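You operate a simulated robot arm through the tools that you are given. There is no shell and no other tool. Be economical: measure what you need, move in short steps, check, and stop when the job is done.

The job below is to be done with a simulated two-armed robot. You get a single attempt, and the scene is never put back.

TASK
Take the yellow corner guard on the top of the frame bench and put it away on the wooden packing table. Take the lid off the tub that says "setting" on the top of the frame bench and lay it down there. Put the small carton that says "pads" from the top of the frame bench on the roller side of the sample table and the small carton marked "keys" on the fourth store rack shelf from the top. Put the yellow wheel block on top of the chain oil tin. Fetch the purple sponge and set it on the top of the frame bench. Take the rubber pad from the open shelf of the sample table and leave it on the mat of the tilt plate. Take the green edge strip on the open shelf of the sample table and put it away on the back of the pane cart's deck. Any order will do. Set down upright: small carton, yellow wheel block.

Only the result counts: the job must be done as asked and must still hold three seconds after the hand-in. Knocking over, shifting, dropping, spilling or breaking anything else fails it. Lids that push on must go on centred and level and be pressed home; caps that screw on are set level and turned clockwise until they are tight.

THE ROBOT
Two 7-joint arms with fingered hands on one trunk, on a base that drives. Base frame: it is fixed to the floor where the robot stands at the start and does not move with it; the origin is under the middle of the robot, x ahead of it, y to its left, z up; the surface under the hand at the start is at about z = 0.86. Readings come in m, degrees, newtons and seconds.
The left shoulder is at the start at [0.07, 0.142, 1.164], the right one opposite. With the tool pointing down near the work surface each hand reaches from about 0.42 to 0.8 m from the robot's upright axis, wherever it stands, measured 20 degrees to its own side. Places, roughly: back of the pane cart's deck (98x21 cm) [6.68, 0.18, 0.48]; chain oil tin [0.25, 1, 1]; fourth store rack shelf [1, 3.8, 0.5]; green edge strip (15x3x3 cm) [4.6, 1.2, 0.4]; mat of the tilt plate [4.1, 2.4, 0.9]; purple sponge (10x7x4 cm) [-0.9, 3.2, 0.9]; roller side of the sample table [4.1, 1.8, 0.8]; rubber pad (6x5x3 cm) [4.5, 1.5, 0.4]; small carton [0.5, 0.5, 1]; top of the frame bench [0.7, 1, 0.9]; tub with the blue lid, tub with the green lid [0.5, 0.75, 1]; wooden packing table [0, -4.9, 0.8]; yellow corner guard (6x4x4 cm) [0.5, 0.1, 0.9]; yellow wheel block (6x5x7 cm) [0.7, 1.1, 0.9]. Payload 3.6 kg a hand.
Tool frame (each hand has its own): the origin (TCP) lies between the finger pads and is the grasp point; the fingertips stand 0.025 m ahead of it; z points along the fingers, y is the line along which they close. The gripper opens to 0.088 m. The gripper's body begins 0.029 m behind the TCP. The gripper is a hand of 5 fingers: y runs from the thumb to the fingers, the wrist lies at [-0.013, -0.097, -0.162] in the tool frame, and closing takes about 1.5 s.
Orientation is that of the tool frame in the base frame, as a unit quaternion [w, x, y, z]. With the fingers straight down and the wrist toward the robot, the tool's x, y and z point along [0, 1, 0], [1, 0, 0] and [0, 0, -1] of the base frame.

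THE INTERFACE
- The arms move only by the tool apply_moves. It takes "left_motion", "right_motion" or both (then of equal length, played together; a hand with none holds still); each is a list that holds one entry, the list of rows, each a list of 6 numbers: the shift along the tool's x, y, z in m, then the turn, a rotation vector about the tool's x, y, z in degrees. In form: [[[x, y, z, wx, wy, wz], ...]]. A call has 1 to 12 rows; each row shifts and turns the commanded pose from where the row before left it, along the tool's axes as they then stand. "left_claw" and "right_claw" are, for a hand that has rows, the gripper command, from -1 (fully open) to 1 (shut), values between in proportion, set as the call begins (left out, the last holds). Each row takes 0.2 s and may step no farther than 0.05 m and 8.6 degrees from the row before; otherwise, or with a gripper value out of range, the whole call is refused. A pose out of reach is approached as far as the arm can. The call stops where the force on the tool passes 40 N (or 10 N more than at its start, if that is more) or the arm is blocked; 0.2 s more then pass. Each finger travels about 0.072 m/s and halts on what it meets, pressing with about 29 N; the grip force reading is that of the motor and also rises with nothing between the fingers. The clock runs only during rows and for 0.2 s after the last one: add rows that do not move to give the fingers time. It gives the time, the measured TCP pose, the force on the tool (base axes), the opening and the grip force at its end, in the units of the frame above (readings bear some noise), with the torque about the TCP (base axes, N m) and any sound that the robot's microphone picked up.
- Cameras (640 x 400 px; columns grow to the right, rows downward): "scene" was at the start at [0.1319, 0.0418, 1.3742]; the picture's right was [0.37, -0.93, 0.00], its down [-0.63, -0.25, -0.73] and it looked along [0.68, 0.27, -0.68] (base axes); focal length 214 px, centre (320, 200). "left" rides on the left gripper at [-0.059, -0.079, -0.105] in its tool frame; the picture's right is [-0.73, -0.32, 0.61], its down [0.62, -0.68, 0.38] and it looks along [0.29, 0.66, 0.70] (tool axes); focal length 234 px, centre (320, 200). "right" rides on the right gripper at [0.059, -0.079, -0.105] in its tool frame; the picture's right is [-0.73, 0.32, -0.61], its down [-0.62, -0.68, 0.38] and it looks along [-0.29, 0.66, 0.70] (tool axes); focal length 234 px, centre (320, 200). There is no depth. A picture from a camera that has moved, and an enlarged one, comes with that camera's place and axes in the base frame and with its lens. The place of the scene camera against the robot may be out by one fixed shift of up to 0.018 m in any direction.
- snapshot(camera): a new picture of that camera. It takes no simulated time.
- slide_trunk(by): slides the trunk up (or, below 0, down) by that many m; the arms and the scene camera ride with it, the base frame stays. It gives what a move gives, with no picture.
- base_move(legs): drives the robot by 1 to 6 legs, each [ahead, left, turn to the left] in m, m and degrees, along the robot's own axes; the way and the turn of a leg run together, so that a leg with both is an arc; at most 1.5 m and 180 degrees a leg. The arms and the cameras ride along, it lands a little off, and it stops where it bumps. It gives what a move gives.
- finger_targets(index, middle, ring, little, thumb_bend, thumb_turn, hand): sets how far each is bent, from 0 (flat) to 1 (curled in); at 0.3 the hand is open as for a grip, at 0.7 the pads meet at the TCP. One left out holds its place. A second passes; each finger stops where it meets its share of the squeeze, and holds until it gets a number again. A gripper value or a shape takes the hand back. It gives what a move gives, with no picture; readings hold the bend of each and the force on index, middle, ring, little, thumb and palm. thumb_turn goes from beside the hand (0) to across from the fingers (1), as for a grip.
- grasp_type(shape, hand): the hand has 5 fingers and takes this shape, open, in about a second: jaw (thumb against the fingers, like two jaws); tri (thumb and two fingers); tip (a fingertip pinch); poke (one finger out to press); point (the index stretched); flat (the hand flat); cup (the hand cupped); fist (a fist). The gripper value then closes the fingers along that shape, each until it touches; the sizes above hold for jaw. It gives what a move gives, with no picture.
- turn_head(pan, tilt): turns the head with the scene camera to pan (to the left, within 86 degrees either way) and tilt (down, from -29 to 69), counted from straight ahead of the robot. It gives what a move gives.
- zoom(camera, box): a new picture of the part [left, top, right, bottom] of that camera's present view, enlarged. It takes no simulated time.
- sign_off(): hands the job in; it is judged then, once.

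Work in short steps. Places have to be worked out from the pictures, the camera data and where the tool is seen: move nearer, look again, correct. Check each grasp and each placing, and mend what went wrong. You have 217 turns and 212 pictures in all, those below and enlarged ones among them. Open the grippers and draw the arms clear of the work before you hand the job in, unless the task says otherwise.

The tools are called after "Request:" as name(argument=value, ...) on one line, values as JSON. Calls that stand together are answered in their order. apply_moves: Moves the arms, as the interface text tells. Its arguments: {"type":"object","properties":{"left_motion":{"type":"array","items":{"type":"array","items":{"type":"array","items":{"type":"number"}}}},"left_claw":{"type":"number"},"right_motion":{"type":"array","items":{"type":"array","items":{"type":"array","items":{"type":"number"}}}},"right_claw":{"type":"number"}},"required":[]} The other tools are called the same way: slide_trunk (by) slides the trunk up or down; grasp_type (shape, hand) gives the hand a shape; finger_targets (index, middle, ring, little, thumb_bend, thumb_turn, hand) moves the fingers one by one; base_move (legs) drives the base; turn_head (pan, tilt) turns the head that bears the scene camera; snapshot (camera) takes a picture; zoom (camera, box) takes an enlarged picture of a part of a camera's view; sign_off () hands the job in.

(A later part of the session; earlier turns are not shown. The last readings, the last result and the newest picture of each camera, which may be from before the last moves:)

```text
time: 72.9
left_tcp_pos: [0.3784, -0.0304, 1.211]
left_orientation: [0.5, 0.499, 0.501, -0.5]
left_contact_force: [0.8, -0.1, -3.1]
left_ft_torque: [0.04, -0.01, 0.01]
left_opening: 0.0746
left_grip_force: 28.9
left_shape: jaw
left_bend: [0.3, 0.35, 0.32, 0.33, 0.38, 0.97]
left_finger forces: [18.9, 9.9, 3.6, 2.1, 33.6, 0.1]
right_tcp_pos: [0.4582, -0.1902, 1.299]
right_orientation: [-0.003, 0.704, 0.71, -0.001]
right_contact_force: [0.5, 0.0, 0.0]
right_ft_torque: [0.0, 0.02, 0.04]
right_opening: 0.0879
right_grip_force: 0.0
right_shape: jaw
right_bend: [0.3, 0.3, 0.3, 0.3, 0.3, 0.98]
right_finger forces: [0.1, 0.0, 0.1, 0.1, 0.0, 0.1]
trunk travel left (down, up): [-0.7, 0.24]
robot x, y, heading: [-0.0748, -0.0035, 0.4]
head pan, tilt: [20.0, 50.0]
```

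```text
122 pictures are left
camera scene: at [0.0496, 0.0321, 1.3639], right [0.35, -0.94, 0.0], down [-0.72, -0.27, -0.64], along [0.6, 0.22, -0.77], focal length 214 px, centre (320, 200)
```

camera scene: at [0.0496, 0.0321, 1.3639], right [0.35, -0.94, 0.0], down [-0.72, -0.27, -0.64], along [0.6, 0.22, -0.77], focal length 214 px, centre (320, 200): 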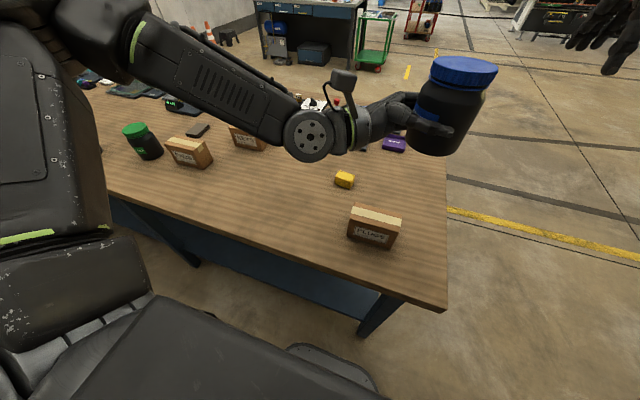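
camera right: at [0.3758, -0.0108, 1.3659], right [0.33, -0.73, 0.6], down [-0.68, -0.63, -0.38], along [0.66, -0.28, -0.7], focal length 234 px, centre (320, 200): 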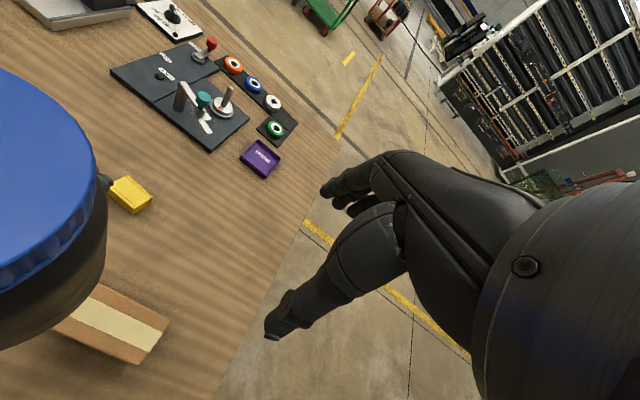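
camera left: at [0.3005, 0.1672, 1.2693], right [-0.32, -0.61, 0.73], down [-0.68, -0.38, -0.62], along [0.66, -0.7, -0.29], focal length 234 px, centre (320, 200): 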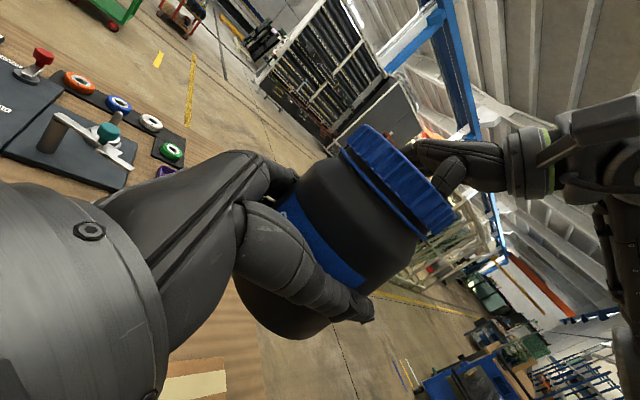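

Now forward 0.08 and down 0.10.

Request:
apply_moves(left_motion=[[[0, 0.03, 0, 0, 0, 0], [0, 0.03, 0, 0, 0, 0], [0.03, 0.02, 0, 0, 0, 0], [0.035, 0, 0, 0, 0, 0], [0.035, 0, 0, 0, 0, 0], [0, 0, 0, 0, 0, 0]]])

Request:
snapshot(camera="scene")

Request:
snapshot(camera="right")

```text
time: 74.3
left_tcp_pos: [0.4585, -0.0254, 1.1124]
left_orientation: [-0.5, -0.499, -0.5, 0.5]
left_contact_force: [-0.1, -0.1, -1.3]
left_ft_torque: [0.01, 0.02, 0.01]
left_opening: 0.0745
left_grip_force: 29.0
left_shape: jaw
left_bend: [0.3, 0.35, 0.32, 0.33, 0.38, 0.97]
left_finger forces: [18.7, 9.8, 3.6, 2.2, 33.5, 0.1]
left hand out of reach, approached as far as the arm can: row 5
right_tcp_pos: [0.4585, -0.1902, 1.2984]
right_orientation: [-0.004, 0.704, 0.71, 0.001]
right_contact_force: [-0.1, 0.3, 0.2]
right_ft_torque: [-0.04, -0.01, 0.03]
right_opening: 0.0876
right_grip_force: 0.0
right_shape: jaw
right_bend: [0.3, 0.3, 0.3, 0.3, 0.3, 0.98]
right_finger forces: [0.0, 0.1, 0.0, 0.0, 0.0, 0.0]
trunk travel left (down, up): [-0.7, 0.24]
robot x, y, heading: [-0.0775, -0.0043, 0.1]
head pan, tilt: [20.0, 50.0]
```

```text
121 pictures are left
camera scene: at [0.0492, 0.0318, 1.364], right [0.35, -0.94, 0.0], down [-0.72, -0.27, -0.64], along [0.6, 0.22, -0.77], focal length 214 px, centre (320, 200)
```

scene: 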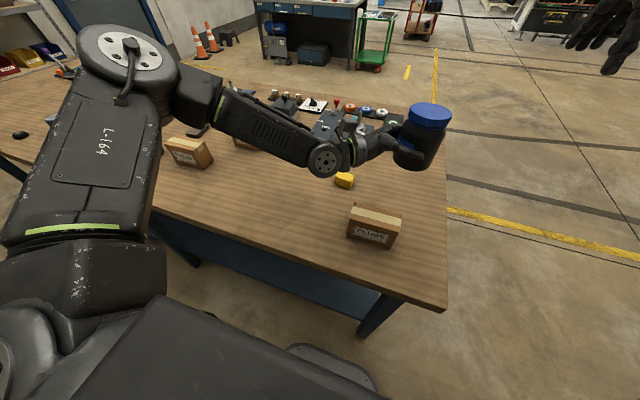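

```text
120 pictures are left
camera right: at [0.379, -0.1315, 1.4046], right [0.33, -0.73, 0.6], down [-0.68, -0.63, -0.38], along [0.66, -0.28, -0.7], focal length 234 px, centre (320, 200)
```

right: 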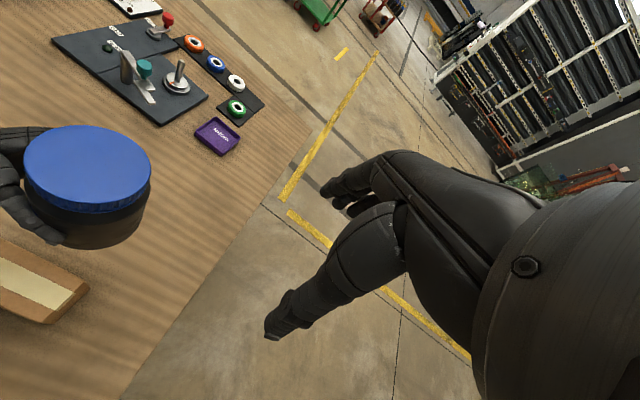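

Lid centre ≈(0.458,−0.033), top ≈1.175. Move the right hand above it at z≈1.25 and test the yaw range freely.

Request:
apply_moves(right_motion=[[[0.039, 0, 0, 0, 0, 0], [0.039, 0, 0, 0, 0, 0], [0.039, 0, 0.02, 0, 0, 0], [0.039, 0, 0.02, 0, 0, 0], [0, 0, 0.008, 0, 0, 7], [0, 0, 0, 0, 0, 7], [0, 0, 0, 0, 0, 7], [0, 0, 0, 0, 0, 0]]])

Request:
apply_moves(right_motion=[[[0, 0, 0, 0, 0, -8.5], [0, 0, 0, 0, 0, -8.5], [0, 0, 0, 0, 0, -8.5], [0, 0, 0, 0, 0, -8.5], [0, 0, 0, 0, 0, -8.5], [0, 0, 0, 0, 0, -8.5], [0, 0, 0, 0, 0, -8.5], [0, 0, 0, 0, 0, -8.5], [0, 0, 0, 0, 0, -8.5], [0, 0, 0, 0, 0, -8.5]]])

Request:
snapshot(camera="right")

```text
time: 76.1
left_tcp_pos: [0.4585, -0.0266, 1.1129]
left_orientation: [-0.5, -0.499, -0.5, 0.501]
left_contact_force: [-0.7, 0.4, -1.6]
left_ft_torque: [0.01, 0.01, 0.0]
left_opening: 0.0742
left_grip_force: 28.9
left_shape: jaw
left_bend: [0.3, 0.35, 0.32, 0.33, 0.38, 0.97]
left_finger forces: [18.7, 9.8, 3.5, 2.2, 33.5, 0.0]
right_tcp_pos: [0.4567, -0.036, 1.2512]
right_orientation: [-0.003, 0.822, 0.569, 0.0]
right_contact_force: [0.2, 0.1, -0.4]
right_ft_torque: [0.02, 0.0, 0.0]
right_opening: 0.0877
right_grip_force: 0.0
right_shape: jaw
right_bend: [0.3, 0.3, 0.3, 0.3, 0.3, 0.98]
right_finger forces: [0.0, 0.0, 0.1, 0.0, 0.0, 0.0]
trunk travel left (down, up): [-0.7, 0.24]
robot x, y, heading: [-0.0775, -0.0013, 0.5]
head pan, tilt: [20.0, 50.0]
```

```text
time: 78.3
left_tcp_pos: [0.4581, -0.0253, 1.1137]
left_orientation: [0.5, 0.5, 0.501, -0.5]
left_contact_force: [-0.6, -0.5, -1.8]
left_ft_torque: [0.02, 0.0, 0.01]
left_opening: 0.0748
left_grip_force: 28.8
left_shape: jaw
left_bend: [0.3, 0.35, 0.32, 0.33, 0.38, 0.97]
left_finger forces: [18.6, 9.9, 3.5, 2.2, 33.4, 0.0]
right_tcp_pos: [0.3982, -0.0087, 1.2338]
right_orientation: [-0.002, 0.224, 0.975, 0.002]
right_contact_force: [-0.6, 0.2, 0.3]
right_ft_torque: [-0.02, 0.01, -0.03]
right_opening: 0.0877
right_grip_force: 0.1
right_shape: jaw
right_bend: [0.3, 0.3, 0.3, 0.3, 0.3, 0.98]
right_finger forces: [0.0, 0.1, 0.0, 0.0, 0.1, 0.0]
right hand out of reach, approached as far as the arm can: row 9, 10
trunk travel left (down, up): [-0.7, 0.24]
robot x, y, heading: [-0.0778, -0.0045, 0.4]
head pan, tilt: [20.0, 50.0]
```

```text
119 pictures are left
camera right: at [0.3107, -0.0534, 1.3383], right [0.79, -0.03, 0.61], down [0.26, -0.88, -0.39], along [0.55, 0.47, -0.69], focal length 234 px, centre (320, 200)
```

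right: 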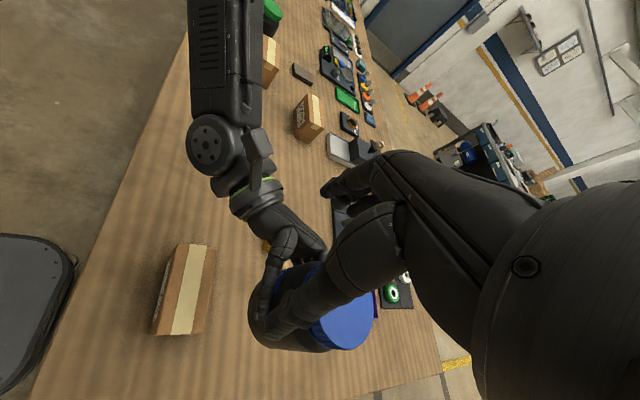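

Usable yaw stroke is about −20°…+45°. Return to yaw −18° above the lid.

Request:
apply_moves(right_motion=[[[0, 0, -0.017, 0, 0, 8.2], [0, 0, 0, 0, 0, 8.2], [0, 0, 0, 0, 0, 8.2], [0, 0, 0, 0, 0, 8.2], [0, 0, 0, 0, 0, 8.2], [0, 0, 0, 0, 0, 8.2], [0, 0, 0, 0, 0, 8.2], [0, 0, 0, 0, 0, 8.2], [0, 0, 0, 0, 0, 8.2], [0, 0, 0, 0, 0, 8.2], [-0.003, 0.032, 0, 0, 0, 0], [-0.002, 0.033, 0, 0, 0, 0]]])

Request:
snapshot(camera="right")

```text
time: 80.9
left_tcp_pos: [0.4597, -0.0252, 1.1127]
left_orientation: [-0.499, -0.5, -0.5, 0.501]
left_contact_force: [-0.1, 0.3, -1.9]
left_ft_torque: [-0.01, -0.04, 0.01]
left_opening: 0.0744
left_grip_force: 28.9
left_shape: jaw
left_bend: [0.3, 0.35, 0.32, 0.33, 0.38, 0.97]
left_finger forces: [18.8, 10.0, 3.4, 2.2, 33.3, 0.0]
right_tcp_pos: [0.4632, -0.0327, 1.2511]
right_orientation: [-0.003, 0.806, 0.592, 0.0]
right_contact_force: [0.6, 0.8, -0.3]
right_ft_torque: [0.0, 0.04, 0.02]
right_opening: 0.0876
right_grip_force: 0.0
right_shape: jaw
right_bend: [0.3, 0.3, 0.3, 0.3, 0.3, 0.98]
right_finger forces: [0.0, 0.0, 0.1, 0.0, 0.0, 0.0]
trunk travel left (down, up): [-0.7, 0.24]
robot x, y, heading: [-0.0774, -0.0034, 0.1]
head pan, tilt: [20.0, 50.0]
```

```text
118 pictures are left
camera right: at [0.4064, 0.0474, 1.3569], right [0.09, -0.79, 0.6], down [-0.84, -0.39, -0.38], along [0.54, -0.47, -0.7], focal length 234 px, centre (320, 200)
```

right: 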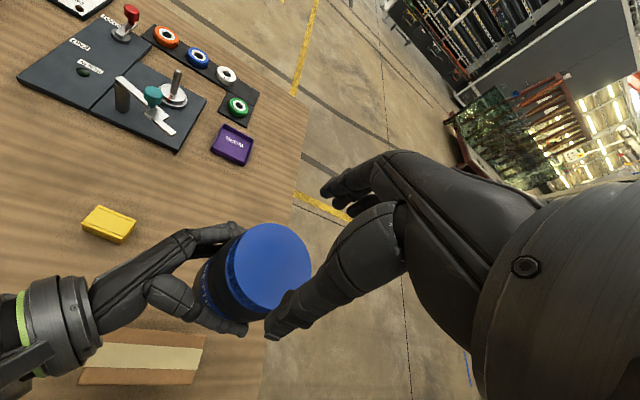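

Lid centred at (0.460,−0.033), right under the TCP. Descend to z≈1.180 and grip.

Request:
apply_moves(right_motion=[[[0, 0.002, 0.03, 0, 0, 0], [0, 0, 0.025, 0, 0, 0], [0, 0, 0.016, 0, 0, 0], [0, 0, 0, 0, 0, 0]]])

Request:
zoom(camera="right", box=[160, 160, 400, 360])

```text
time: 81.9
left_tcp_pos: [0.4592, -0.025, 1.1117]
left_orientation: [-0.5, -0.499, -0.5, 0.501]
left_contact_force: [0.1, 0.1, -2.7]
left_ft_torque: [0.06, 0.04, 0.04]
left_opening: 0.0745
left_grip_force: 29.2
left_shape: jaw
left_bend: [0.3, 0.35, 0.32, 0.33, 0.38, 0.97]
left_finger forces: [18.7, 9.9, 3.5, 2.3, 33.3, 0.0]
right_tcp_pos: [0.4632, -0.034, 1.1778]
right_orientation: [-0.003, 0.807, 0.591, 0.0]
right_contact_force: [0.1, 0.2, 0.3]
right_ft_torque: [-0.02, -0.03, 0.0]
right_opening: 0.0878
right_grip_force: 0.1
right_shape: jaw
right_bend: [0.3, 0.3, 0.3, 0.3, 0.3, 0.98]
right_finger forces: [0.1, 0.0, 0.0, 0.0, 0.1, 0.0]
trunk travel left (down, up): [-0.7, 0.24]
robot x, y, heading: [-0.0793, -0.0048, 0.2]
head pan, tilt: [20.0, 50.0]
```

```text
2.00 times, centred on (280, 260) of right
camera zoom: at [0.405, 0.0463, 1.2845], right [0.09, -0.79, 0.6], down [-0.84, -0.39, -0.38], along [0.54, -0.47, -0.7], focal length 468 px, centre (400, 80)
```

zoom: 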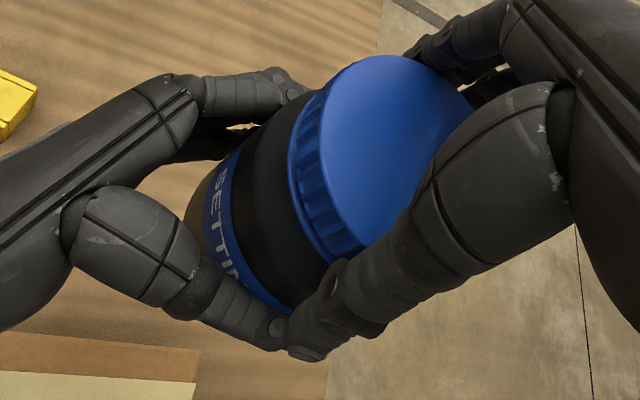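

Close and turn 60° counter-clockwise.

Request:
apply_moves(right_motion=[[[0, 0, 0, 0, 0, 0], [0, 0, 0, 0, 0, 0], [0, 0, 0, 0, 0, 0], [0, 0, 0, 0, 0, 0], [0, 0, 0, 0, 0, 0], [0, 0, 0, 0, 0, 0]]], right_claw=1)

Request:
apply_moves(right_motion=[[[0, 0, 0, 0, 0, -7.5], [0, 0, 0, 0, 0, -7.5], [0, 0, 0, 0, 0, -7.5], [0, 0, 0, 0, 0, -7.5], [0, 0, 0, 0, 0, -7.5], [0, 0, 0, 0, 0, -7.5], [0, 0, 0, 0, 0, -7.5], [0, 0, 0, 0, 0, 0]]])

Request:
zoom(camera="left", box=[200, 80, 560, 340])

```text
time: 83.3
left_tcp_pos: [0.4576, -0.0241, 1.1122]
left_orientation: [0.499, 0.5, 0.501, -0.5]
left_contact_force: [3.3, -1.9, -0.8]
left_ft_torque: [0.02, -0.06, -0.1]
left_opening: 0.0745
left_grip_force: 28.7
left_shape: jaw
left_bend: [0.3, 0.35, 0.32, 0.33, 0.38, 0.97]
left_finger forces: [18.7, 10.5, 3.9, 2.8, 33.0, 0.0]
right_tcp_pos: [0.4615, -0.0336, 1.1787]
right_orientation: [-0.003, 0.807, 0.591, 0.0]
right_contact_force: [-2.0, 1.5, -0.3]
right_ft_torque: [0.07, 0.28, 0.13]
right_opening: 0.061
right_grip_force: 29.1
right_shape: jaw
right_bend: [0.27, 0.37, 0.37, 0.43, 0.57, 0.99]
right_finger forces: [15.9, 7.7, 3.2, 0.1, 29.7, 0.1]
trunk travel left (down, up): [-0.7, 0.24]
robot x, y, heading: [-0.076, -0.0048, 0.3]
head pan, tilt: [20.0, 50.0]
```

```text
time: 85.1
left_tcp_pos: [0.4582, -0.0255, 1.1126]
left_orientation: [0.499, 0.501, 0.5, -0.5]
left_contact_force: [-2.6, 3.7, -1.7]
left_ft_torque: [-0.21, -0.26, 0.78]
left_opening: 0.0745
left_grip_force: 29.3
left_shape: jaw
left_bend: [0.29, 0.35, 0.32, 0.34, 0.38, 0.97]
left_finger forces: [19.7, 10.4, 4.2, 2.6, 35.8, 0.1]
right_tcp_pos: [0.4616, -0.0325, 1.1786]
right_orientation: [-0.003, 0.462, 0.887, 0.003]
right_contact_force: [1.4, -4.6, -0.3]
right_ft_torque: [-0.01, 0.15, -0.77]
right_opening: 0.0559
right_grip_force: 29.2
right_shape: jaw
right_bend: [0.27, 0.39, 0.4, 0.43, 0.64, 0.86]
right_finger forces: [20.1, 8.5, 2.8, 0.1, 39.3, 0.0]
trunk travel left (down, up): [-0.7, 0.24]
robot x, y, heading: [-0.0783, -0.0081, 0.6]
head pan, tilt: [20.0, 50.0]
```

```text
1.54 times, centred on (380, 210) of left
camera zoom: at [0.3793, 0.0793, 1.1724], right [-0.32, -0.61, 0.73], down [-0.68, -0.38, -0.62], along [0.66, -0.7, -0.29], focal length 360 px, centre (228, 185)
```

zoom: 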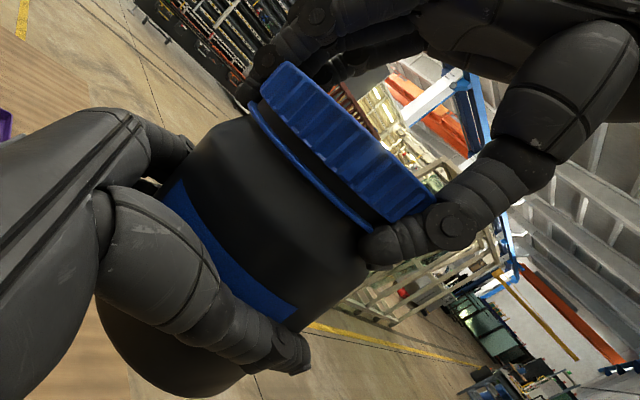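

Torque reached 0.77 Nm with the right thumb on the body below the lid. Release, rewind, and regrip 12 mm higher.

Request:
apply_moves(right_motion=[[[0, 0, 0, 0, 0, 0], [0, 0, 0, 0, 0, 0], [0, 0, 0, 0, 0, 0], [0, 0, -0.04, 0, 0, 0], [0, 0, 0, 0, 0, 7.5], [0, 0, 0, 0, 0, 7.5], [0, 0, 0, 0, 0, 7.5], [0, 0, 0, 0, 0, 7.5], [0, 0, 0, 0, 0, 7.5], [0, 0, 0, 0, 0, 7.5], [0, 0, 0, 0, 0, 7.5], [0, 0, 0.027, 0, 0, 0]]], right_claw=-1)

Request:
apply_moves(right_motion=[[[0, 0, 0, 0, 0, 0], [0, 0, 0, 0, 0, 0], [0, 0, 0, 0, 0, 0], [0, 0, 0, 0, 0, 0], [0, 0, 0, 0, 0, 0], [0, 0, 0, 0, 0, 0], [0, 0, 0, 0, 0, -7], [0, 0, 0, 0, 0, -7], [0, 0, 0, 0, 0, 0]]], right_claw=1)

Request:
zoom(camera="left", box=[200, 80, 560, 340])

Request:
zoom(camera="right", box=[160, 160, 400, 360])

```text
time: 87.7
left_tcp_pos: [0.459, -0.0255, 1.112]
left_orientation: [0.499, 0.499, 0.501, -0.5]
left_contact_force: [-0.1, 0.5, -1.8]
left_ft_torque: [0.04, 0.0, 0.04]
left_opening: 0.0745
left_grip_force: 29.0
left_shape: jaw
left_bend: [0.29, 0.35, 0.32, 0.34, 0.38, 0.97]
left_finger forces: [18.9, 9.9, 3.6, 2.6, 34.3, 0.0]
right_tcp_pos: [0.4646, -0.0343, 1.1907]
right_orientation: [-0.004, 0.807, 0.59, 0.0]
right_contact_force: [0.9, 0.0, 0.9]
right_ft_torque: [-0.01, 0.0, 0.01]
right_opening: 0.0883
right_grip_force: 0.2
right_shape: jaw
right_bend: [0.3, 0.3, 0.3, 0.3, 0.3, 0.97]
right_finger forces: [0.1, 0.0, 0.0, 0.1, 0.0, 0.1]
trunk travel left (down, up): [-0.7, 0.24]
robot x, y, heading: [-0.0773, -0.0091, 0.5]
head pan, tilt: [20.0, 50.0]
```

```text
time: 89.7
left_tcp_pos: [0.4586, -0.0244, 1.113]
left_orientation: [-0.5, -0.5, -0.5, 0.5]
left_contact_force: [1.3, -0.8, -0.4]
left_ft_torque: [-0.03, -0.14, 0.06]
left_opening: 0.074
left_grip_force: 28.9
left_shape: jaw
left_bend: [0.29, 0.35, 0.32, 0.34, 0.38, 0.97]
left_finger forces: [19.1, 10.3, 3.9, 2.7, 33.9, 0.0]
right_tcp_pos: [0.4624, -0.0332, 1.1916]
right_orientation: [-0.003, 0.728, 0.685, 0.0]
right_contact_force: [-1.6, -1.1, -2.1]
right_ft_torque: [0.01, 0.27, -0.04]
right_opening: 0.0644
right_grip_force: 28.9
right_shape: jaw
right_bend: [0.27, 0.36, 0.37, 0.44, 0.56, 0.98]
right_finger forces: [14.0, 7.4, 3.7, 0.0, 26.3, 0.0]
trunk travel left (down, up): [-0.7, 0.24]
robot x, y, heading: [-0.0771, -0.0064, 0.4]
head pan, tilt: [20.0, 50.0]
```

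```text
1.54 times, centred on (380, 210) of left
camera zoom: at [0.3793, 0.0797, 1.1724], right [-0.32, -0.61, 0.73], down [-0.68, -0.38, -0.62], along [0.66, -0.7, -0.29], focal length 360 px, centre (228, 185)
```

zoom: 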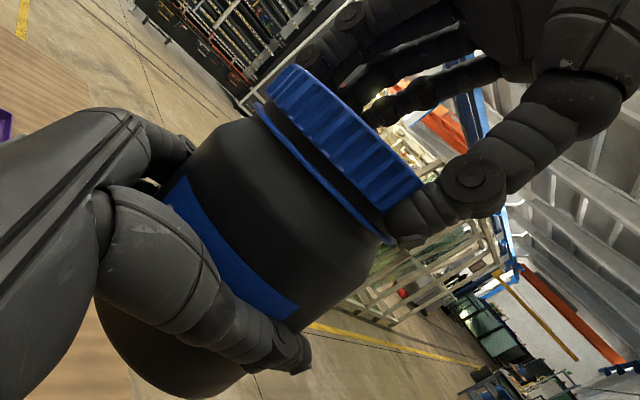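

```text
2.00 times, centred on (280, 260) of right
camera zoom: at [0.3866, 0.0313, 1.2973], right [0.28, -0.75, 0.6], down [-0.72, -0.58, -0.38], along [0.64, -0.33, -0.7], focal length 468 px, centre (400, 80)
```

zoom: 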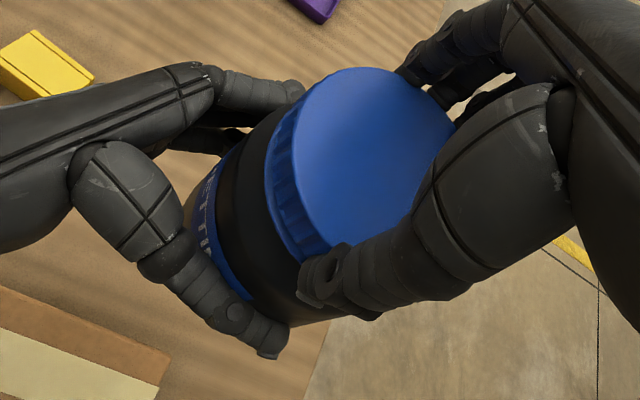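

Torque is low now with the higher grip. Turn another 45° with a slight upward pull.

Request:
apply_moves(right_motion=[[[0, 0, -0.0005, 0, 0, -7.5], [0, 0, -0.0005, 0, 0, -7.5], [0, 0, -0.0005, 0, 0, -7.5], [0, 0, -0.0005, 0, 0, -7.5], [0, 0, -0.0005, 0, 0, -7.5], [0, 0, -0.0005, 0, 0, -7.5], [0, 0, 0, 0, 0, 0]]])

Request:
zoom(camera="left", box=[200, 80, 560, 340])

```text
time: 91.3
left_tcp_pos: [0.458, -0.0245, 1.1125]
left_orientation: [-0.5, -0.5, -0.5, 0.5]
left_contact_force: [1.9, 4.1, 7.2]
left_ft_torque: [-0.09, -0.28, 0.07]
left_opening: 0.0743
left_grip_force: 29.3
left_shape: jaw
left_bend: [0.29, 0.35, 0.32, 0.33, 0.38, 0.97]
left_finger forces: [19.2, 10.4, 4.2, 2.5, 33.8, 0.0]
right_tcp_pos: [0.4608, -0.0338, 1.1939]
right_orientation: [-0.004, 0.41, 0.912, 0.001]
right_contact_force: [-2.2, -3.8, -7.9]
right_ft_torque: [-0.29, 0.45, -0.03]
right_opening: 0.0643
right_grip_force: 29.1
right_shape: jaw
right_bend: [0.28, 0.37, 0.38, 0.44, 0.56, 0.98]
right_finger forces: [14.4, 7.9, 3.9, 0.0, 28.6, 0.0]
trunk travel left (down, up): [-0.7, 0.24]
robot x, y, heading: [-0.0784, -0.0073, 0.4]
head pan, tilt: [20.0, 50.0]
```

```text
1.54 times, centred on (380, 210) of left
camera zoom: at [0.3794, 0.0793, 1.1726], right [-0.32, -0.61, 0.73], down [-0.68, -0.38, -0.62], along [0.66, -0.7, -0.29], focal length 360 px, centre (228, 185)
```

zoom: 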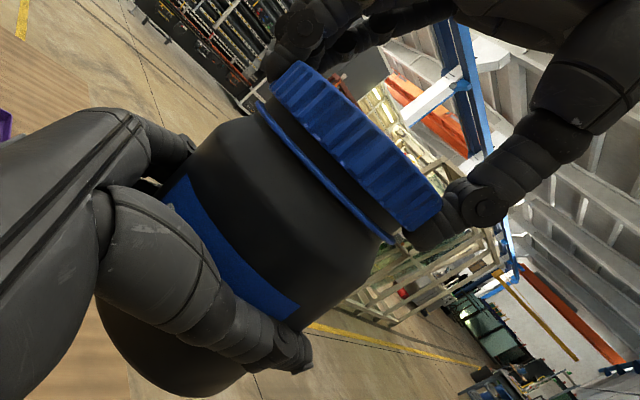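

The gap grows; unscrewing works. Another regrip cycle.

Request:
apply_moves(right_motion=[[[0, 0, 0, 0, 0, 0], [0, 0, 0, 0, 0, 0], [0, 0, -0.03, 0, 0, 0], [0, 0, 0, 0, 0, 7.5], [0, 0, 0, 0, 0, 7.5], [0, 0, 0, 0, 0, 7.5], [0, 0, 0, 0, 0, 7.5], [0, 0, 0, 0, 0, 7.5], [0, 0, 0, 0, 0, 7.5], [0, 0, 0, 0, 0, 7.5], [0, 0, 0, 0, 0, 7.5], [0, 0, 0.03, 0, 0, 0]]], right_claw=-1)

Request:
apply_moves(right_motion=[[[0, 0, 0, 0, 0, 0], [0, 0, 0, 0, 0, 0], [0, 0, 0, 0, 0, 0], [0, 0, 0, 0, 0, 0], [0, 0, -0.0005, 0, 0, -8], [0, 0, -0.0005, 0, 0, -8], [0, 0, -0.0005, 0, 0, -8], [0, 0, -0.0005, 0, 0, -8], [0, 0, -0.0005, 0, 0, -8], [0, 0, -0.0005, 0, 0, -8], [0, 0, -0.0005, 0, 0, -8], [0, 0, 0, 0, 0, 0]]], right_claw=1)

Request:
zoom(camera="left", box=[200, 80, 560, 340])

```text
time: 93.9
left_tcp_pos: [0.4596, -0.027, 1.1121]
left_orientation: [0.5, 0.5, 0.501, -0.499]
left_contact_force: [0.7, 0.2, -1.9]
left_ft_torque: [0.0, 0.01, -0.02]
left_opening: 0.0742
left_grip_force: 28.8
left_shape: jaw
left_bend: [0.29, 0.35, 0.33, 0.34, 0.38, 0.96]
left_finger forces: [19.3, 9.7, 3.5, 2.6, 34.0, 0.0]
right_tcp_pos: [0.4624, -0.0325, 1.1916]
right_orientation: [-0.004, 0.812, 0.584, 0.0]
right_contact_force: [0.1, 0.0, 0.0]
right_ft_torque: [0.02, -0.02, 0.04]
right_opening: 0.0875
right_grip_force: 0.0
right_shape: jaw
right_bend: [0.3, 0.3, 0.3, 0.3, 0.3, 0.98]
right_finger forces: [0.0, 0.1, 0.1, 0.0, 0.1, 0.0]
trunk travel left (down, up): [-0.7, 0.24]
robot x, y, heading: [-0.077, -0.007, 0.5]
head pan, tilt: [20.0, 50.0]
```

```text
time: 96.5
left_tcp_pos: [0.4575, -0.0252, 1.1134]
left_orientation: [0.5, 0.499, 0.501, -0.5]
left_contact_force: [4.1, 4.9, 11.7]
left_ft_torque: [-0.12, -0.28, 0.08]
left_opening: 0.0742
left_grip_force: 29.5
left_shape: jaw
left_bend: [0.29, 0.35, 0.32, 0.33, 0.39, 0.95]
left_finger forces: [20.2, 10.5, 3.8, 2.4, 33.2, 0.0]
right_tcp_pos: [0.4609, -0.0326, 1.1977]
right_orientation: [-0.003, 0.442, 0.897, 0.002]
right_contact_force: [-4.7, -4.7, -12.8]
right_ft_torque: [-0.42, 0.55, -0.02]
right_opening: 0.0643
right_grip_force: 28.5
right_shape: jaw
right_bend: [0.27, 0.36, 0.36, 0.36, 0.59, 0.98]
right_finger forces: [14.6, 8.5, 2.7, 0.1, 29.7, 0.1]
trunk travel left (down, up): [-0.7, 0.24]
robot x, y, heading: [-0.0801, -0.006, 0.1]
head pan, tilt: [20.0, 50.0]
```

```text
1.54 times, centred on (380, 210) of left
camera zoom: at [0.3793, 0.0794, 1.1727], right [-0.32, -0.61, 0.73], down [-0.68, -0.38, -0.62], along [0.66, -0.7, -0.29], focal length 360 px, centre (228, 185)
```

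zoom: 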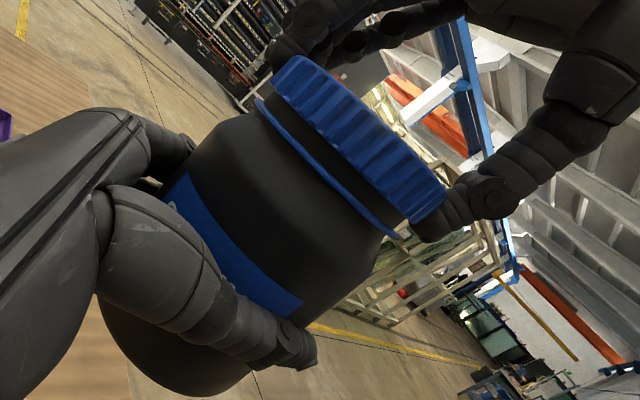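

Still threaded; run two more cycles.

Request:
apply_moves(right_motion=[[[0, 0, 0, 0, 0, 0], [0, 0, 0, 0, 0, 0], [0, 0, -0.03, 0, 0, 0], [0, 0, 0, 0, 0, 7.5], [0, 0, 0, 0, 0, 7.5], [0, 0, 0, 0, 0, 7.5], [0, 0, 0, 0, 0, 7.5], [0, 0, 0, 0, 0, 7.5], [0, 0, 0, 0, 0, 7.5], [0, 0, 0, 0, 0, 7.5], [0, 0, 0, 0, 0, 4.5], [0, 0, 0.032, 0, 0, 0]]], right_claw=-1)

Request:
apply_moves(right_motion=[[[0, 0, 0, 0, 0, 0], [0, 0, 0, 0, 0, 0], [0, 0, 0, 0, 0, 0], [0, 0, 0, 0, 0, 0], [0, 0, -0.0004, 0, 0, -8], [0, 0, -0.0004, 0, 0, -8], [0, 0, -0.0004, 0, 0, -8], [0, 0, -0.0004, 0, 0, -8], [0, 0, -0.0004, 0, 0, -8], [0, 0, -0.0004, 0, 0, -8], [0, 0, -0.0004, 0, 0, -8], [0, 0, 0, 0, 0, 0]]], right_claw=1)

Request:
apply_moves(right_motion=[[[0, 0, 0, 0, 0, 0], [0, 0, 0, 0, 0, 0], [0, 0, -0.03, 0, 0, 0], [0, 0, 0, 0, 0, 7.5], [0, 0, 0, 0, 0, 7.5], [0, 0, 0, 0, 0, 7.5], [0, 0, 0, 0, 0, 7.5], [0, 0, 0, 0, 0, 7.5], [0, 0, 0, 0, 0, 7.5], [0, 0, 0, 0, 0, 7.5], [0, 0, 0, 0, 0, 3.5], [0, 0, 0.032, 0, 0, 0]]], right_claw=-1)

Request:
apply_moves(right_motion=[[[0, 0, 0, 0, 0, 0], [0, 0, 0, 0, 0, 0], [0, 0, 0, 0, 0, 0], [0, 0, 0, 0, 0, 0], [0, 0, -0.0004, 0, 0, -8], [0, 0, -0.0004, 0, 0, -8], [0, 0, -0.0004, 0, 0, -8], [0, 0, -0.0004, 0, 0, -8], [0, 0, -0.0004, 0, 0, -8], [0, 0, -0.0004, 0, 0, -8], [0, 0, -0.0004, 0, 0, -8], [0, 0, 0, 0, 0, 0]]], right_claw=1)

Request:
zoom(camera="left", box=[200, 80, 560, 340])

```text
time: 99.1
left_tcp_pos: [0.4586, -0.026, 1.1114]
left_orientation: [0.499, 0.5, 0.501, -0.5]
left_contact_force: [0.1, -0.2, -2.7]
left_ft_torque: [0.05, 0.01, -0.02]
left_opening: 0.0743
left_grip_force: 28.7
left_shape: jaw
left_bend: [0.29, 0.35, 0.33, 0.35, 0.38, 0.96]
left_finger forces: [19.4, 9.9, 3.9, 2.8, 35.0, 0.0]
right_tcp_pos: [0.4639, -0.0341, 1.1927]
right_orientation: [-0.003, 0.817, 0.576, -0.001]
right_contact_force: [-0.1, 0.1, -0.5]
right_ft_torque: [0.02, 0.02, -0.02]
right_opening: 0.0876
right_grip_force: 0.0
right_shape: jaw
right_bend: [0.3, 0.3, 0.3, 0.3, 0.3, 0.98]
right_finger forces: [0.1, 0.0, 0.1, 0.1, 0.1, 0.0]
trunk travel left (down, up): [-0.7, 0.24]
robot x, y, heading: [-0.0794, -0.007, 0.5]
head pan, tilt: [20.0, 50.0]
```

```text
time: 101.7
left_tcp_pos: [0.4572, -0.0242, 1.1132]
left_orientation: [0.5, 0.5, 0.5, -0.5]
left_contact_force: [0.6, 6.0, 8.1]
left_ft_torque: [-0.22, -0.34, 0.05]
left_opening: 0.0744
left_grip_force: 29.1
left_shape: jaw
left_bend: [0.29, 0.35, 0.32, 0.33, 0.39, 0.96]
left_finger forces: [19.5, 11.0, 4.2, 2.7, 35.7, 0.1]
right_tcp_pos: [0.4606, -0.0334, 1.1972]
right_orientation: [-0.003, 0.449, 0.894, 0.002]
right_contact_force: [-0.7, -6.3, -9.9]
right_ft_torque: [-0.36, 0.42, -0.07]
right_opening: 0.0649
right_grip_force: 29.2
right_shape: jaw
right_bend: [0.27, 0.35, 0.36, 0.36, 0.59, 0.99]
right_finger forces: [14.4, 7.8, 2.2, 0.1, 28.7, 0.0]
trunk travel left (down, up): [-0.7, 0.24]
robot x, y, heading: [-0.0736, -0.0048, 0.4]
head pan, tilt: [20.0, 50.0]
```

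```text
time: 104.3
left_tcp_pos: [0.4596, -0.0266, 1.1116]
left_orientation: [-0.5, -0.499, -0.5, 0.501]
left_contact_force: [0.3, -0.2, -1.8]
left_ft_torque: [0.02, -0.02, -0.02]
left_opening: 0.0741
left_grip_force: 28.7
left_shape: jaw
left_bend: [0.29, 0.35, 0.33, 0.34, 0.38, 0.96]
left_finger forces: [19.6, 10.1, 3.7, 2.9, 35.0, 0.0]
right_tcp_pos: [0.4614, -0.0329, 1.1948]
right_orientation: [-0.005, 0.817, 0.577, -0.001]
right_contact_force: [-0.2, -0.8, -0.2]
right_ft_torque: [-0.02, -0.01, -0.01]
right_opening: 0.0877
right_grip_force: 0.0
right_shape: jaw
right_bend: [0.3, 0.3, 0.3, 0.3, 0.3, 0.98]
right_finger forces: [0.0, 0.0, 0.0, 0.0, 0.0, 0.0]
trunk travel left (down, up): [-0.7, 0.24]
robot x, y, heading: [-0.0781, -0.0077, 0.5]
head pan, tilt: [20.0, 50.0]
```

```text
time: 106.9
left_tcp_pos: [0.4589, -0.0251, 1.112]
left_orientation: [-0.5, -0.5, -0.5, 0.5]
left_contact_force: [0.3, 2.9, -3.1]
left_ft_torque: [-0.16, 0.05, 0.05]
left_opening: 0.0744
left_grip_force: 29.4
left_shape: jaw
left_bend: [0.29, 0.35, 0.33, 0.35, 0.39, 0.96]
left_finger forces: [20.5, 10.4, 3.5, 2.1, 35.0, 0.1]
right_tcp_pos: [0.4615, -0.0333, 1.1996]
right_orientation: [-0.003, 0.449, 0.893, 0.002]
right_contact_force: [-1.1, -3.0, -0.3]
right_ft_torque: [-0.06, 0.01, -0.11]
right_opening: 0.0644
right_grip_force: 29.4
right_shape: jaw
right_bend: [0.27, 0.35, 0.35, 0.35, 0.61, 0.99]
right_finger forces: [15.5, 7.6, 2.2, 0.0, 27.1, 0.1]
trunk travel left (down, up): [-0.7, 0.24]
robot x, y, heading: [-0.0796, -0.0045, 0.2]
head pan, tilt: [20.0, 50.0]
```

```text
1.54 times, centred on (380, 210) of left
camera zoom: at [0.3793, 0.0794, 1.1724], right [-0.32, -0.61, 0.73], down [-0.68, -0.38, -0.62], along [0.66, -0.7, -0.29], focal length 360 px, centre (228, 185)
```

zoom: 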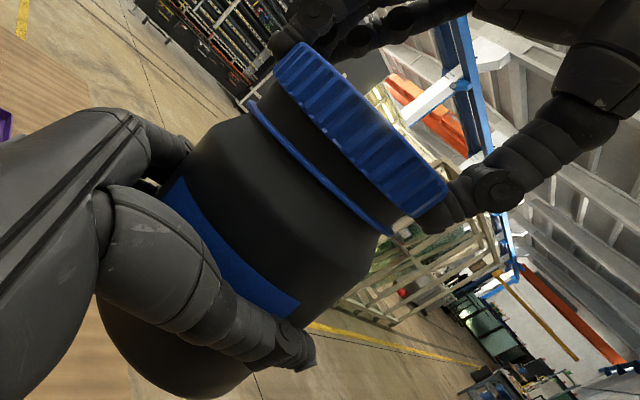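

Pull force vanished: the lid appears free. Lift the right hand.

Request:
apply_moves(right_motion=[[[0, 0, -0.005, 0, 0, 0], [0, 0, -0.01, 0, 0, 0], [0, 0, -0.02, 0, 0, 0], [0, 0, -0.03, 0, 0, 0], [0, 0, 0, 0, 0, 0]]])

Request:
snapshot(camera="left")

Request:
snapshot(camera="scene")

```text
time: 108.1
left_tcp_pos: [0.4586, -0.0256, 1.1118]
left_orientation: [-0.499, -0.5, -0.5, 0.501]
left_contact_force: [-0.4, -0.4, -2.3]
left_ft_torque: [0.0, -0.02, 0.0]
left_opening: 0.0744
left_grip_force: 28.9
left_shape: jaw
left_bend: [0.29, 0.35, 0.33, 0.34, 0.38, 0.96]
left_finger forces: [19.8, 10.2, 3.5, 2.8, 35.1, 0.0]
right_tcp_pos: [0.4621, -0.0341, 1.2655]
right_orientation: [-0.003, 0.449, 0.893, 0.002]
right_contact_force: [-0.1, 0.5, -0.5]
right_ft_torque: [0.03, -0.04, -0.02]
right_opening: 0.064
right_grip_force: 28.5
right_shape: jaw
right_bend: [0.27, 0.35, 0.35, 0.35, 0.61, 0.99]
right_finger forces: [16.1, 7.8, 2.1, 0.0, 26.3, 0.1]
trunk travel left (down, up): [-0.7, 0.24]
robot x, y, heading: [-0.0752, -0.0068, 0.4]
head pan, tilt: [20.0, 50.0]
```

```text
110 pictures are left
camera left: at [0.3797, 0.0789, 1.1722], right [-0.32, -0.61, 0.73], down [-0.68, -0.38, -0.62], along [0.66, -0.7, -0.29], focal length 234 px, centre (320, 200)
```

left: 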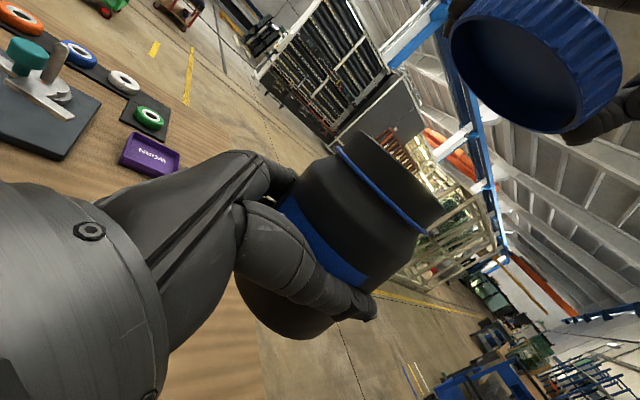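

```text
109 pictures are left
camera scene: at [0.0498, 0.0317, 1.3639], right [0.35, -0.94, 0.0], down [-0.72, -0.27, -0.64], along [0.6, 0.22, -0.77], focal length 214 px, centre (320, 200)
```

scene: 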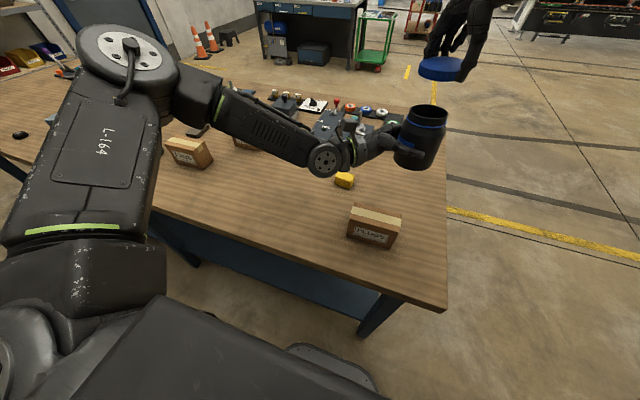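

The lid is off. Lay it on the free bench area at ≈(0.58,−0.02): move over and descend partway.

Request:
apply_moves(right_motion=[[[-0.02, 0.034, 0, 0, 0, 0], [-0.02, 0.034, 0, 0, 0, 0], [-0.02, 0.035, 0, 0, 0, 0], [0, 0, 0.045, 0, 0, 0], [0, 0, 0.045, 0, 0, 0], [0, 0, 0.045, 0, 0, 0], [0, 0, 0.045, 0, 0, 0], [0, 0, 0.045, 0, 0, 0], [0, 0, 0.045, 0, 0, 0], [0, 0, 0.045, 0, 0, 0], [0, 0, 0, 0, 0, 0]]])

Request:
snapshot(camera="right")

Request:
snapshot(camera="scene")

```text
time: 109.9
left_tcp_pos: [0.4564, -0.0241, 1.1036]
left_orientation: [0.491, 0.499, 0.508, -0.503]
left_contact_force: [-7.2, 5.6, -12.6]
left_ft_torque: [0.03, 0.04, -0.02]
left_opening: 0.073
left_grip_force: 29.1
left_shape: jaw
left_bend: [0.29, 0.36, 0.34, 0.34, 0.37, 1.0]
left_finger forces: [18.4, 9.0, 3.4, 2.3, 38.5, 0.0]
right_tcp_pos: [0.5566, -0.017, 1.0519]
right_orientation: [0.0, 0.454, 0.891, 0.006]
right_contact_force: [8.0, -5.1, 11.1]
right_ft_torque: [0.17, 1.43, 0.65]
right_opening: 0.0641
right_grip_force: 29.2
right_shape: jaw
right_bend: [0.27, 0.35, 0.35, 0.35, 0.61, 0.99]
right_finger forces: [16.6, 7.5, 1.7, 0.0, 25.9, 0.0]
right hand out of reach, approached as far as the arm can: row 3
trunk travel left (down, up): [-0.7, 0.24]
robot x, y, heading: [-0.077, -0.0077, 0.5]
head pan, tilt: [20.0, 50.0]
stopped in row 8 (left hand): the force on the tool passed its limit at 46 N (the readings are from after the stop); the commanded pose is now the measured one
```

```text
108 pictures are left
camera right: at [0.4565, -0.0174, 1.1569], right [0.69, -0.4, 0.61], down [-0.18, -0.9, -0.4], along [0.71, 0.16, -0.69], focal length 234 px, centre (320, 200)
```

right: 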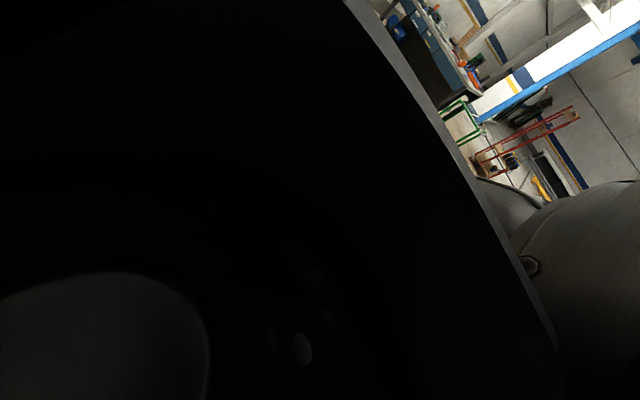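

```text
107 pictures are left
camera scene: at [0.0502, 0.0319, 1.3639], right [0.35, -0.94, 0.0], down [-0.72, -0.27, -0.64], along [0.6, 0.22, -0.77], focal length 214 px, centre (320, 200)
```

scene: 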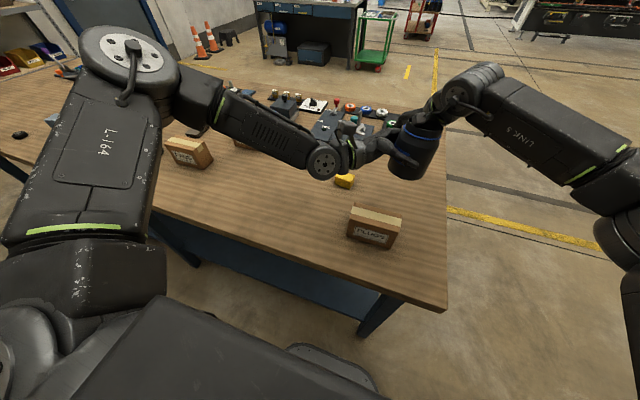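

The right hand's wrist camera hit the tub. Raise the right hand straight up again.

Request:
apply_moves(right_motion=[[[0, 0, -0.04, 0, 0, 0], [0, 0, -0.045, 0, 0, 0], [0, 0, -0.045, 0, 0, 0], [0, 0, -0.045, 0, 0, 0], [0, 0, 0, 0, 0, 0]]])

Request:
snapshot(camera="scene")

Request:
snapshot(camera="left")

```text
time: 111.1
left_tcp_pos: [0.4576, -0.0251, 1.1049]
left_orientation: [0.493, 0.499, 0.506, -0.502]
left_contact_force: [0.0, 0.1, -2.3]
left_ft_torque: [0.01, -0.02, 0.02]
left_opening: 0.0737
left_grip_force: 29.2
left_shape: jaw
left_bend: [0.29, 0.36, 0.34, 0.35, 0.37, 0.99]
left_finger forces: [22.1, 9.9, 3.4, 2.0, 36.3, 0.0]
right_tcp_pos: [0.5528, -0.0196, 1.2253]
right_orientation: [-0.002, 0.453, 0.892, 0.006]
right_contact_force: [-1.5, -0.1, -0.1]
right_ft_torque: [0.02, -0.01, 0.0]
right_opening: 0.0639
right_grip_force: 29.3
right_shape: jaw
right_bend: [0.27, 0.35, 0.35, 0.35, 0.61, 0.99]
right_finger forces: [16.6, 7.7, 1.6, 0.0, 25.8, 0.0]
trunk travel left (down, up): [-0.7, 0.24]
robot x, y, heading: [-0.077, -0.0011, 0.4]
head pan, tilt: [20.0, 50.0]
```

```text
106 pictures are left
camera scene: at [0.0502, 0.0316, 1.3639], right [0.35, -0.94, 0.0], down [-0.72, -0.27, -0.64], along [0.6, 0.22, -0.77], focal length 214 px, centre (320, 200)
```

scene: 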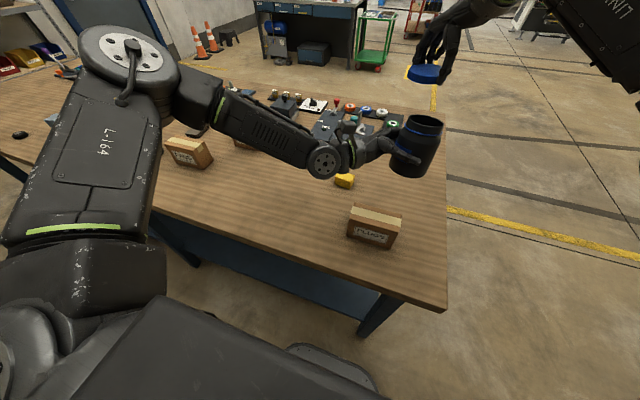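

```text
105 pictures are left
camera left: at [0.3796, 0.079, 1.1675], right [-0.31, -0.61, 0.72], down [-0.69, -0.38, -0.62], along [0.65, -0.69, -0.31], focal length 234 px, centre (320, 200)
```

left: 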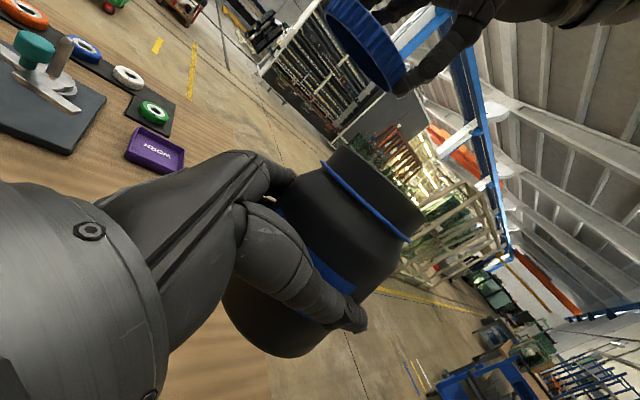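

Tub still held. Raise the right hand a bit more, and retreat the tub toward +y with the left hand.

Request:
apply_moves(right_motion=[[[0, 0, -0.03, 0, 0, 0], [0, 0, -0.03, 0, 0, 0], [0, 0, 0, 0, 0, 0], [0, 0, 0, 0, 0, 0], [0, 0, 0, 0, 0, 0], [0, 0, 0, 0, 0, 0], [0, 0, 0, 0, 0, 0]]], left_motion=[[[0, 0, 0, 0, 0, 0], [0, 0, -0.03, 0, 0, 0], [-0.02, -0.02, -0.03, 0, 0, 0], [-0.03, -0.02, -0.02, 0, 0, 0], [-0.03, -0.02, -0.03, 0, 0, 0], [0, 0, -0.03, 0, 0, 0], [0, 0, 0, 0, 0, 0]]])

Request:
snapshot(camera="right")

Request:
snapshot(camera="scene")

```text
time: 112.7
left_tcp_pos: [0.3978, 0.1142, 1.1893]
left_orientation: [0.493, 0.5, 0.506, -0.501]
left_contact_force: [-0.2, 0.1, -1.0]
left_ft_torque: [0.0, -0.04, 0.04]
left_opening: 0.0734
left_grip_force: 29.3
left_shape: jaw
left_bend: [0.29, 0.36, 0.34, 0.35, 0.37, 0.99]
left_finger forces: [21.7, 10.0, 3.4, 1.9, 35.9, 0.0]
right_tcp_pos: [0.5436, -0.0198, 1.2811]
right_orientation: [0.0, 0.454, 0.891, 0.007]
right_contact_force: [0.4, 0.0, -1.0]
right_ft_torque: [0.0, 0.0, 0.02]
right_opening: 0.0639
right_grip_force: 28.5
right_shape: jaw
right_bend: [0.27, 0.35, 0.35, 0.35, 0.61, 0.99]
right_finger forces: [16.8, 7.6, 1.7, 0.1, 25.8, 0.0]
right hand out of reach, approached as far as the arm can: row 2
trunk travel left (down, up): [-0.7, 0.24]
robot x, y, heading: [-0.0794, -0.0077, 0.3]
head pan, tilt: [20.0, 50.0]
```

```text
104 pictures are left
camera right: at [0.4443, -0.0189, 1.3861], right [0.68, -0.41, 0.61], down [-0.18, -0.9, -0.4], along [0.71, 0.16, -0.69], focal length 234 px, centre (320, 200)
```

right: 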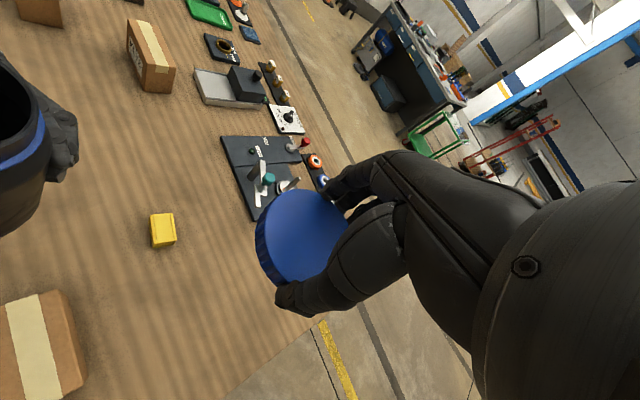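

```text
103 pictures are left
camera scene: at [0.05, 0.031, 1.3639], right [0.35, -0.94, 0.0], down [-0.72, -0.27, -0.64], along [0.6, 0.22, -0.77], focal length 214 px, centre (320, 200)
```

scene: 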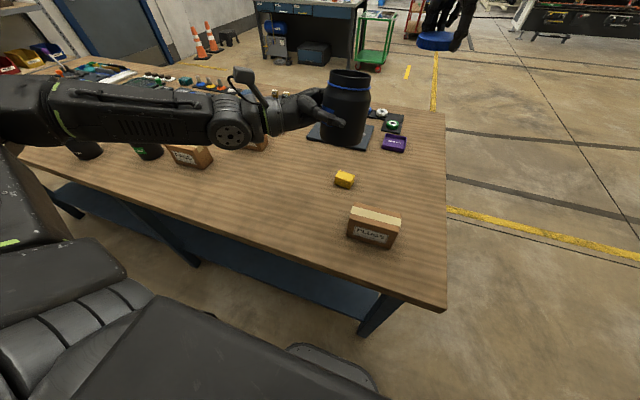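

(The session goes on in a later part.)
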